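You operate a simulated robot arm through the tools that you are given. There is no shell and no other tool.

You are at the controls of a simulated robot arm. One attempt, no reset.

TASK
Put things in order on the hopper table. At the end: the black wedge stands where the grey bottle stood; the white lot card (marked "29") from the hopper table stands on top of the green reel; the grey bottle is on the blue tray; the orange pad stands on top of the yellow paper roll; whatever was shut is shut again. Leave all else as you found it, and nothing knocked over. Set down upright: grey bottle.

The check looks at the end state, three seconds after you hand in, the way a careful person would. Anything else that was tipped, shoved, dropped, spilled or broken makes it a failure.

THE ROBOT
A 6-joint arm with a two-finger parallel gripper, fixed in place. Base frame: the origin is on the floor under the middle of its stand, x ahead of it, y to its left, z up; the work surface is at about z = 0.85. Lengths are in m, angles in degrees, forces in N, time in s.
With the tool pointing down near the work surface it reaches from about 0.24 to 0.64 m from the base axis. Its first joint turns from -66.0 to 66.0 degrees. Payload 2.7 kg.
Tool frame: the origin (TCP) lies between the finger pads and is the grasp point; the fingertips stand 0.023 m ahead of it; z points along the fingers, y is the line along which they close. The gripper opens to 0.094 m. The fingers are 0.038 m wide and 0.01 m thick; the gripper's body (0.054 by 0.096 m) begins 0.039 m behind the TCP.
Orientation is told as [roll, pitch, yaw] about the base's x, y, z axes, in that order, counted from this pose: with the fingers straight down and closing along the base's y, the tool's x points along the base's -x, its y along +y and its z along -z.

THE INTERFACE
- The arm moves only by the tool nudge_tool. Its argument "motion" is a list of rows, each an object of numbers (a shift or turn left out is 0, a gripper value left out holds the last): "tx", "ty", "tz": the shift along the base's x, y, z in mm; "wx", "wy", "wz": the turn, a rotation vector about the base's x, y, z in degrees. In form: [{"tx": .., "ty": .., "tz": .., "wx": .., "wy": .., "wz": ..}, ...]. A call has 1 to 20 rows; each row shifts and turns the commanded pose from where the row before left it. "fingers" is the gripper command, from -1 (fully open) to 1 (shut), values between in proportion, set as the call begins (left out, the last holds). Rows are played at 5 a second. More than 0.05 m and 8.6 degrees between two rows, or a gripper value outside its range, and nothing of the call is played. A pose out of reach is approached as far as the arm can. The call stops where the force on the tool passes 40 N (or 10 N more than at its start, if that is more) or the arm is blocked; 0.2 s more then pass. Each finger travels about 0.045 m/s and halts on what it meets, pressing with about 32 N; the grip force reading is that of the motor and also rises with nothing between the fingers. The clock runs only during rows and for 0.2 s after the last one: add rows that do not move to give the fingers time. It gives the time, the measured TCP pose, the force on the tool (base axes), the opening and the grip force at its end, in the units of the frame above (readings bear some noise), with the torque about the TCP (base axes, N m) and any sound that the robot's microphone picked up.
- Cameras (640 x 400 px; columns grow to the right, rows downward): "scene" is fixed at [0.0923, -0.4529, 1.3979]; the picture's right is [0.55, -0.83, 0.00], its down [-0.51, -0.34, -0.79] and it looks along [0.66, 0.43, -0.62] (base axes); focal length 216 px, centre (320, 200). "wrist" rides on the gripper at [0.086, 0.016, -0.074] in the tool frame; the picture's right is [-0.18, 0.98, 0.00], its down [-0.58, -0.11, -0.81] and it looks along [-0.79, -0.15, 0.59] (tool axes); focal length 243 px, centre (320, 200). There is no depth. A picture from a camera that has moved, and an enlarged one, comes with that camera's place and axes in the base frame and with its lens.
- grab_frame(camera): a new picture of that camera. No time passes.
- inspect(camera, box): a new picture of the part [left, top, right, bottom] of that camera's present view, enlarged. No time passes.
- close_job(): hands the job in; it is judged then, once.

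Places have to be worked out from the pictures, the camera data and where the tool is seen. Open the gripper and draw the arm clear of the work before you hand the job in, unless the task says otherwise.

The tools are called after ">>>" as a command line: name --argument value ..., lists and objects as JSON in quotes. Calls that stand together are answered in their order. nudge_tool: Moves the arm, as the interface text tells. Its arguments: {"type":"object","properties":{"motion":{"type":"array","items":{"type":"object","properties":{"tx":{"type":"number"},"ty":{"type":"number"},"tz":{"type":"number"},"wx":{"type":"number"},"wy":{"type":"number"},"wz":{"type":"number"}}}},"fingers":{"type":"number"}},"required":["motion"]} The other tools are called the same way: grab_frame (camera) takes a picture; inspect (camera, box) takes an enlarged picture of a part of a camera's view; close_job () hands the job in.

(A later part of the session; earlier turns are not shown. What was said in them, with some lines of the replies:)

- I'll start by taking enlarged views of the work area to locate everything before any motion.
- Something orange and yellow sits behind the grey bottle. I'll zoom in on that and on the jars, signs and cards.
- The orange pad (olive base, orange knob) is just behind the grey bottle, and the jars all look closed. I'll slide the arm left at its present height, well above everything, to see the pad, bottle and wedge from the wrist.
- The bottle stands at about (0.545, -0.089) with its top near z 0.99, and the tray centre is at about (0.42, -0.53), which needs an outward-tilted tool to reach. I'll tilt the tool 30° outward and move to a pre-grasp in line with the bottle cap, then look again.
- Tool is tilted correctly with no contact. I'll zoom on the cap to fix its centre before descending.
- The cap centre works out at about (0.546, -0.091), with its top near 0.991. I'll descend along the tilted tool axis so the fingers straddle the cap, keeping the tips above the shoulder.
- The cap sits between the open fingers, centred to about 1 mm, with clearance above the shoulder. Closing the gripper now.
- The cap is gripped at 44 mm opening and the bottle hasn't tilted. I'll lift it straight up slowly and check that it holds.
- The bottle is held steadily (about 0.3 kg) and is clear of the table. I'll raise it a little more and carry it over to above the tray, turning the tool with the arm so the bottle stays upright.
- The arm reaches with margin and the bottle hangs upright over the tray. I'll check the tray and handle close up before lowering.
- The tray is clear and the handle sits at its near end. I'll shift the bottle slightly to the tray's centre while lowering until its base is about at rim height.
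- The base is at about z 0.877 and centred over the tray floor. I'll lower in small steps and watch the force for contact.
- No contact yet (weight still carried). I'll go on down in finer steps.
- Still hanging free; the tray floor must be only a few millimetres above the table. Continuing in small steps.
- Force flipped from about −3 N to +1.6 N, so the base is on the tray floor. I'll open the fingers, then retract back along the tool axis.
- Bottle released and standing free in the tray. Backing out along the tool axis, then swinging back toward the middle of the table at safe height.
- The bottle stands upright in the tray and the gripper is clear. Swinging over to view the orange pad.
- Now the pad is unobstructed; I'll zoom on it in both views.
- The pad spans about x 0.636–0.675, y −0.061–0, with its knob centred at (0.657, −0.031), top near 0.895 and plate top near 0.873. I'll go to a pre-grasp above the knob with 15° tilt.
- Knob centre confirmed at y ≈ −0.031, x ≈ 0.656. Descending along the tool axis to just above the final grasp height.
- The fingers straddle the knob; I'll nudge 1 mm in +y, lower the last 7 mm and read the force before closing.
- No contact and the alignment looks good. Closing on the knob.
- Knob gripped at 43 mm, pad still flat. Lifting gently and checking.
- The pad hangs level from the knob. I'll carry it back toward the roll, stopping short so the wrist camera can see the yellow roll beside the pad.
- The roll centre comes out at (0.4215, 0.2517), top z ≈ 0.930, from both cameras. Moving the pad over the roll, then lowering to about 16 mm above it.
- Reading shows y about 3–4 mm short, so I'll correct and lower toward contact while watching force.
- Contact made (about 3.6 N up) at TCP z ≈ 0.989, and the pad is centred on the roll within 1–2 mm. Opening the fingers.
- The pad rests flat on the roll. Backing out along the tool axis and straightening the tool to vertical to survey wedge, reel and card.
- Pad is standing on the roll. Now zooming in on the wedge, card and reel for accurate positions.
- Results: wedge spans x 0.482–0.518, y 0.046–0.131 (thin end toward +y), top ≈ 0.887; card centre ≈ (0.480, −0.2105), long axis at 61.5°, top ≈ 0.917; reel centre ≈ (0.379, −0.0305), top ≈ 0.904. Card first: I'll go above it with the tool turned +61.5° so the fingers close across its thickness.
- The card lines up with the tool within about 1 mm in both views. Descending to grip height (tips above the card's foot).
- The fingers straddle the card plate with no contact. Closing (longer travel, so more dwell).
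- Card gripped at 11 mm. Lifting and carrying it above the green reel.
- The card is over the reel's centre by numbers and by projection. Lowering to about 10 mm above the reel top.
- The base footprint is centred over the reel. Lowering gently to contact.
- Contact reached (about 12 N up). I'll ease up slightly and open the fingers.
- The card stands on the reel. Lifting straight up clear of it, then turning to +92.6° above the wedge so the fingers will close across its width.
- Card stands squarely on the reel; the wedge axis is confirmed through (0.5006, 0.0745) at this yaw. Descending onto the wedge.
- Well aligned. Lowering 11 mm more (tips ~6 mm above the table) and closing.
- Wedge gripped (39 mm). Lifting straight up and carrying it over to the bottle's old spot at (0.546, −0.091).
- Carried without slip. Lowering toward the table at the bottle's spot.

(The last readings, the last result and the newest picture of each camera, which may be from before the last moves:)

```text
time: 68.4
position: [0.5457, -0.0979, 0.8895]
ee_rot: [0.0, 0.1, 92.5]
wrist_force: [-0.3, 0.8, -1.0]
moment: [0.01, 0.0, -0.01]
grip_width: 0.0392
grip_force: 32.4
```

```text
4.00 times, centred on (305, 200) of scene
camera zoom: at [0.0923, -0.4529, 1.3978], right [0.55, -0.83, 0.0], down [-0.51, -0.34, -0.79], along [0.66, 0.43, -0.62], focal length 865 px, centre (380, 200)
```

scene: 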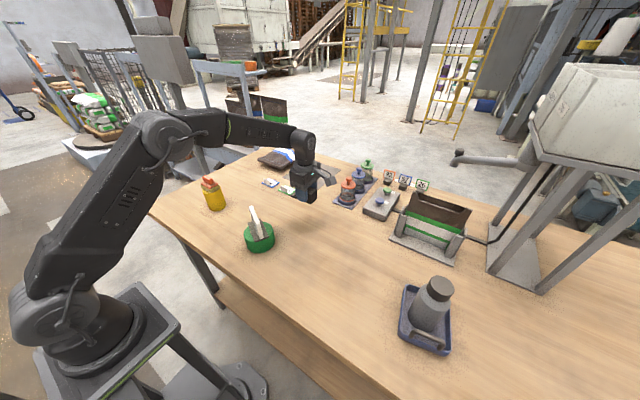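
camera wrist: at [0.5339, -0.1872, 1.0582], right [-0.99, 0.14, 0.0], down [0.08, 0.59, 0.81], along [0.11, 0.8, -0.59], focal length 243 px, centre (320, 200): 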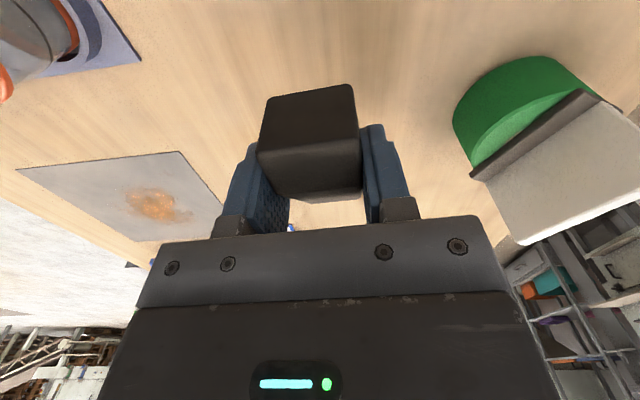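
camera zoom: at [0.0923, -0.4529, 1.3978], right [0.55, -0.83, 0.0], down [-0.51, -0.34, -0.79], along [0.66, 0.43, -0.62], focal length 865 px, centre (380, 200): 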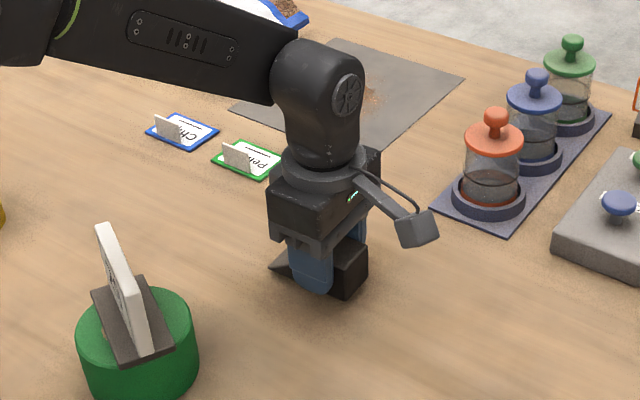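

The wedge is about 8 mm above the table at the right place. Lowering in small steps to contact.

>>> nudge_tool --motion '[{"tz": -3}, {"tz": -2}, {"tz": -1}, {}, {}]' --fingers 1

```text
time: 69.6
position: [0.5465, -0.0973, 0.883]
ee_rot: [0.1, 0.0, 92.7]
wrist_force: [0.4, -0.1, -1.0]
moment: [0.05, -0.02, -0.01]
grip_width: 0.0395
grip_force: 32.1
```

>>> nudge_tool --motion '[{"tz": -1}, {"tz": -0.5}, {}, {}]' --fingers 1

```text
time: 70.6
position: [0.5465, -0.0983, 0.8821]
ee_rot: [0.0, 0.0, 92.5]
wrist_force: [0.9, 0.2, -1.4]
moment: [0.03, 0.0, 0.01]
grip_width: 0.0395
grip_force: 32.2
```

>>> nudge_tool --motion '[{"tz": -1}, {}, {}]' --fingers 1

```text
time: 71.4
position: [0.5471, -0.0972, 0.8817]
ee_rot: [0.0, 0.0, 92.6]
wrist_force: [-1.0, 0.2, 3.0]
moment: [0.11, -0.05, 0.08]
grip_width: 0.0395
grip_force: 32.1
```

Contact with the table (+3 N). Opening the fingers.

>>> nudge_tool --motion '[{}, {}, {}, {}, {}, {}, {}]' --fingers -1

>>> nudge_tool --motion '[{"tz": 10}, {"tz": 25}, {"tz": 35}, {"tz": 40}, {"tz": 40}, {"tz": 40}, {"tz": 30}, {}]' --fingers -1

>>> grab_frame --camera "scene"

>>> grab_frame --camera "wrist"

```text
time: 73.0
position: [0.5453, -0.0979, 0.8807]
ee_rot: [0.0, 0.0, 92.6]
wrist_force: [-0.6, -0.1, 0.1]
moment: [0.01, 0.0, 0.0]
grip_width: 0.0941
grip_force: 0.1
```

```text
time: 74.8
position: [0.5463, -0.0969, 1.1003]
ee_rot: [0.0, 0.0, 92.6]
wrist_force: [0.8, -0.2, 0.1]
moment: [-0.02, 0.0, -0.01]
grip_width: 0.0941
grip_force: 0.1
```

```text
taken
```

scene: 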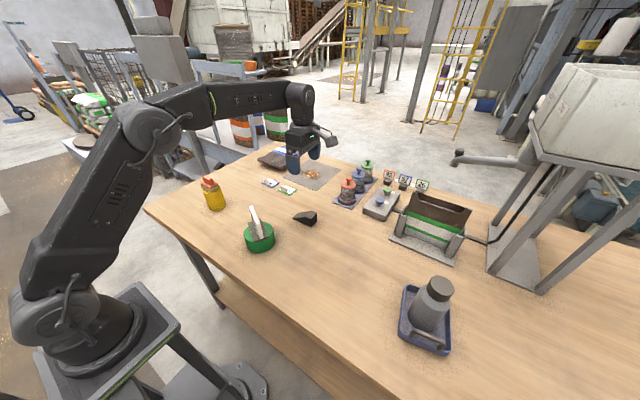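

```text
taken
camera wrist: at [0.5341, -0.1855, 1.1736], right [-0.99, 0.14, 0.0], down [0.08, 0.59, 0.81], along [0.11, 0.8, -0.59], focal length 243 px, centre (320, 200)
```

wrist: 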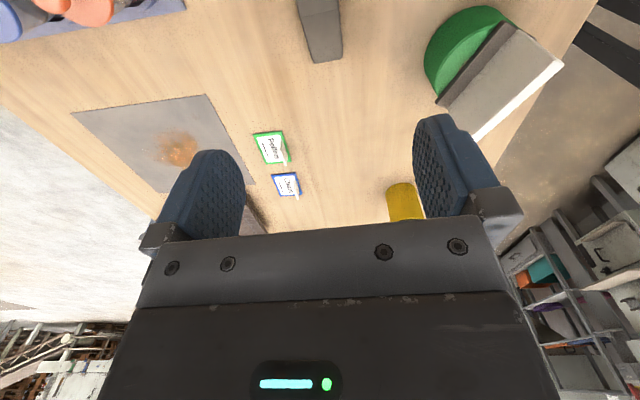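

All four placements are done. I'll return the arm to its clear start pose and inspect everything closely.

>>> nudge_tool --motion '[{"tz": 40}, {"tz": 40}, {"tx": -12.2, "ty": -10.8, "tz": 1.8, "wz": -7.7}, {"tx": -12.2, "ty": -10.8, "tz": 1.8, "wz": -7.7}, {"tx": -12.2, "ty": -10.8, "tz": 1.8, "wz": -7.7}, {"tx": -12.2, "ty": -10.8, "tz": 1.8, "wz": -7.7}, {"tx": -12.2, "ty": -10.8, "tz": 1.8, "wz": -7.7}, {"tx": -12.2, "ty": -10.8, "tz": 1.8, "wz": -7.7}, {"tx": -12.2, "ty": -10.8, "tz": 1.8, "wz": -7.7}, {"tx": -12.2, "ty": -10.8, "tz": 1.8, "wz": -7.7}, {"tx": -12.2, "ty": -10.8, "tz": 1.8, "wz": -7.7}, {"tx": -12.2, "ty": -10.8, "tz": 1.8, "wz": -7.7}, {"tx": -12.2, "ty": -10.8, "tz": 1.8, "wz": -7.7}, {"tx": -12.2, "ty": -10.8, "tz": 1.8, "wz": -7.9}, {}, {}]' --fingers -1

>>> grab_frame --camera "scene"

>>> inspect --camera "scene" --box '[180, 140, 340, 260]'

>>> inspect --camera "scene" --box '[320, 140, 500, 275]'

>>> inspect --camera "scene" --box '[360, 250, 500, 370]'

>>> grab_frame --camera "wrist"

```text
time: 78.2
position: [0.4006, -0.2256, 1.2027]
ee_rot: [0.0, 0.1, 0.0]
wrist_force: [0.0, 0.1, -1.1]
moment: [0.0, 0.0, -0.03]
grip_width: 0.0941
grip_force: 0.0
```

```text
taken
```

scene: 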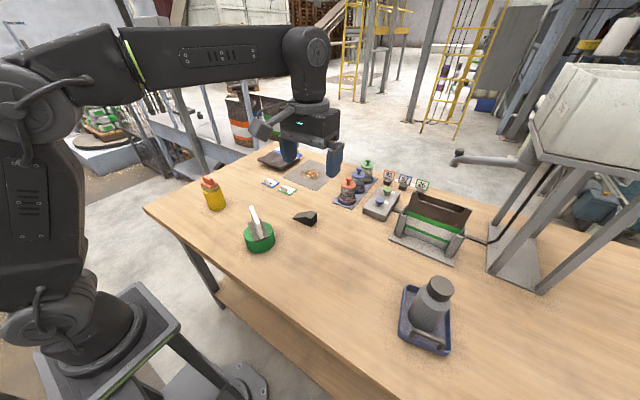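

```text
3.33 times, centred on (260, 200) of scene
camera zoom: at [0.0922, -0.4529, 1.3979], right [0.55, -0.83, 0.0], down [-0.51, -0.34, -0.79], along [0.66, 0.43, -0.62], focal length 721 px, centre (520, 200)
```

zoom: 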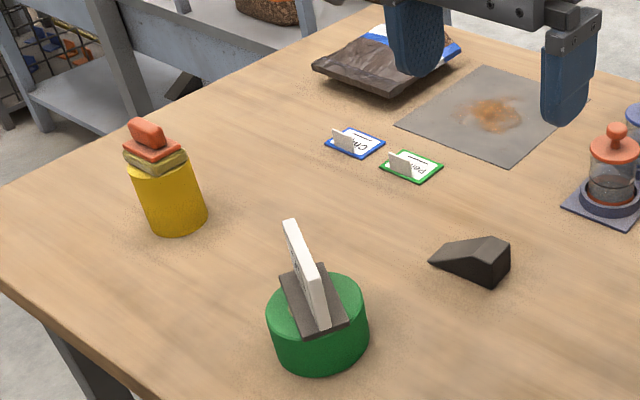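

```text
2.96 times, centred on (410, 208) of scene
camera zoom: at [0.0922, -0.4529, 1.3979], right [0.55, -0.83, 0.0], down [-0.51, -0.34, -0.79], along [0.66, 0.43, -0.62], focal length 641 px, centre (53, 178)
```

zoom: 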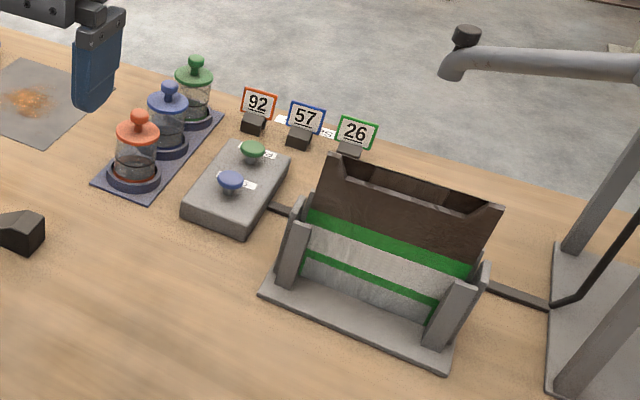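

```text
3.33 times, centred on (430, 310) of scene
camera zoom: at [0.0922, -0.4529, 1.3979], right [0.55, -0.83, 0.0], down [-0.51, -0.34, -0.79], along [0.66, 0.43, -0.62], focal length 721 px, centre (-47, -167)
```

zoom: 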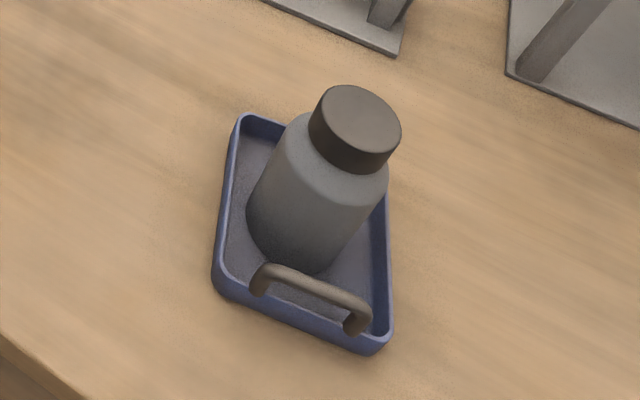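

```text
taken
camera wrist: at [0.3146, -0.2105, 1.2764], right [0.19, 0.98, 0.0], down [0.58, -0.11, 0.81], along [0.79, -0.15, -0.59], focal length 243 px, centre (320, 200)
```

wrist: 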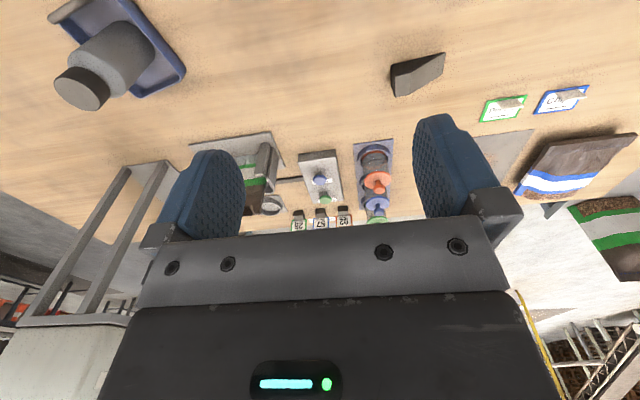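

Everything reads as intended; a last close check of the two stacks for levelness before handing in.

>>> inspect --camera "scene" --box '[195, 165, 285, 260]'

>>> inspect --camera "scene" --box '[330, 150, 440, 220]'

```text
4.21 times, centred on (240, 212) of scene
camera zoom: at [0.0922, -0.4529, 1.3979], right [0.55, -0.83, 0.0], down [-0.51, -0.34, -0.79], along [0.66, 0.43, -0.62], focal length 911 px, centre (657, 147)
```

zoom: 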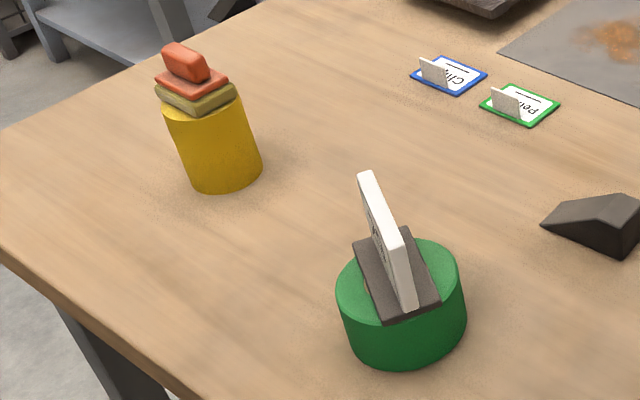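

```text
5.71 times, centred on (385, 185) of scene
camera zoom: at [0.0922, -0.4529, 1.3979], right [0.55, -0.83, 0.0], down [-0.51, -0.34, -0.79], along [0.66, 0.43, -0.62], focal length 1236 px, centre (-51, 286)
```

zoom: 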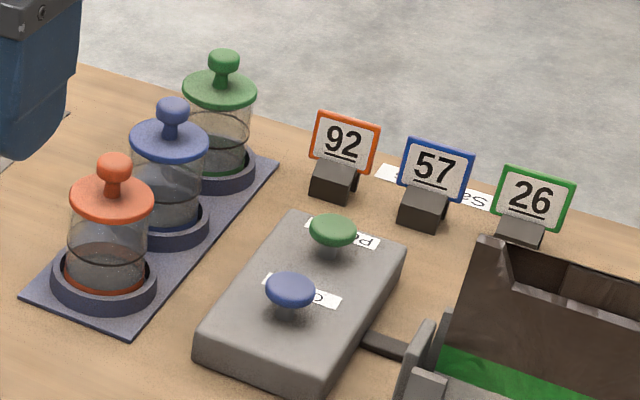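

The bottle stands upright in the tray, the wedge is on the bottle's spot, the card stands on the reel and the pad on the roll. The jars are still closed, the other items look unchanged, and the gripper is open and clear, so I'm handing in.

>>> close_job

```text
The job is handed in.
```

All four items are where you asked, and I've handed the job in. The check's result hasn't come back, so what follows is from my last pictures and readings.

- **Grey bottle:** it stands upright in the blue tray, roughly in the middle and clear of the handle.
- **Black wedge:** it stands on the bottle's old spot, with its centre about 6 mm off where the bottle's was.
- **White lot card "29":** it stands upright on the green reel. The corners of its foot stick out about 2 mm past the reel's edge.
- **Orange pad:** it sits flat and centred on the yellow paper roll.

I never had to open anything, and the three jars are still closed. Nothing was knocked over, and the other items look unchanged from the start. The gripper is open and the arm is back at its start position.
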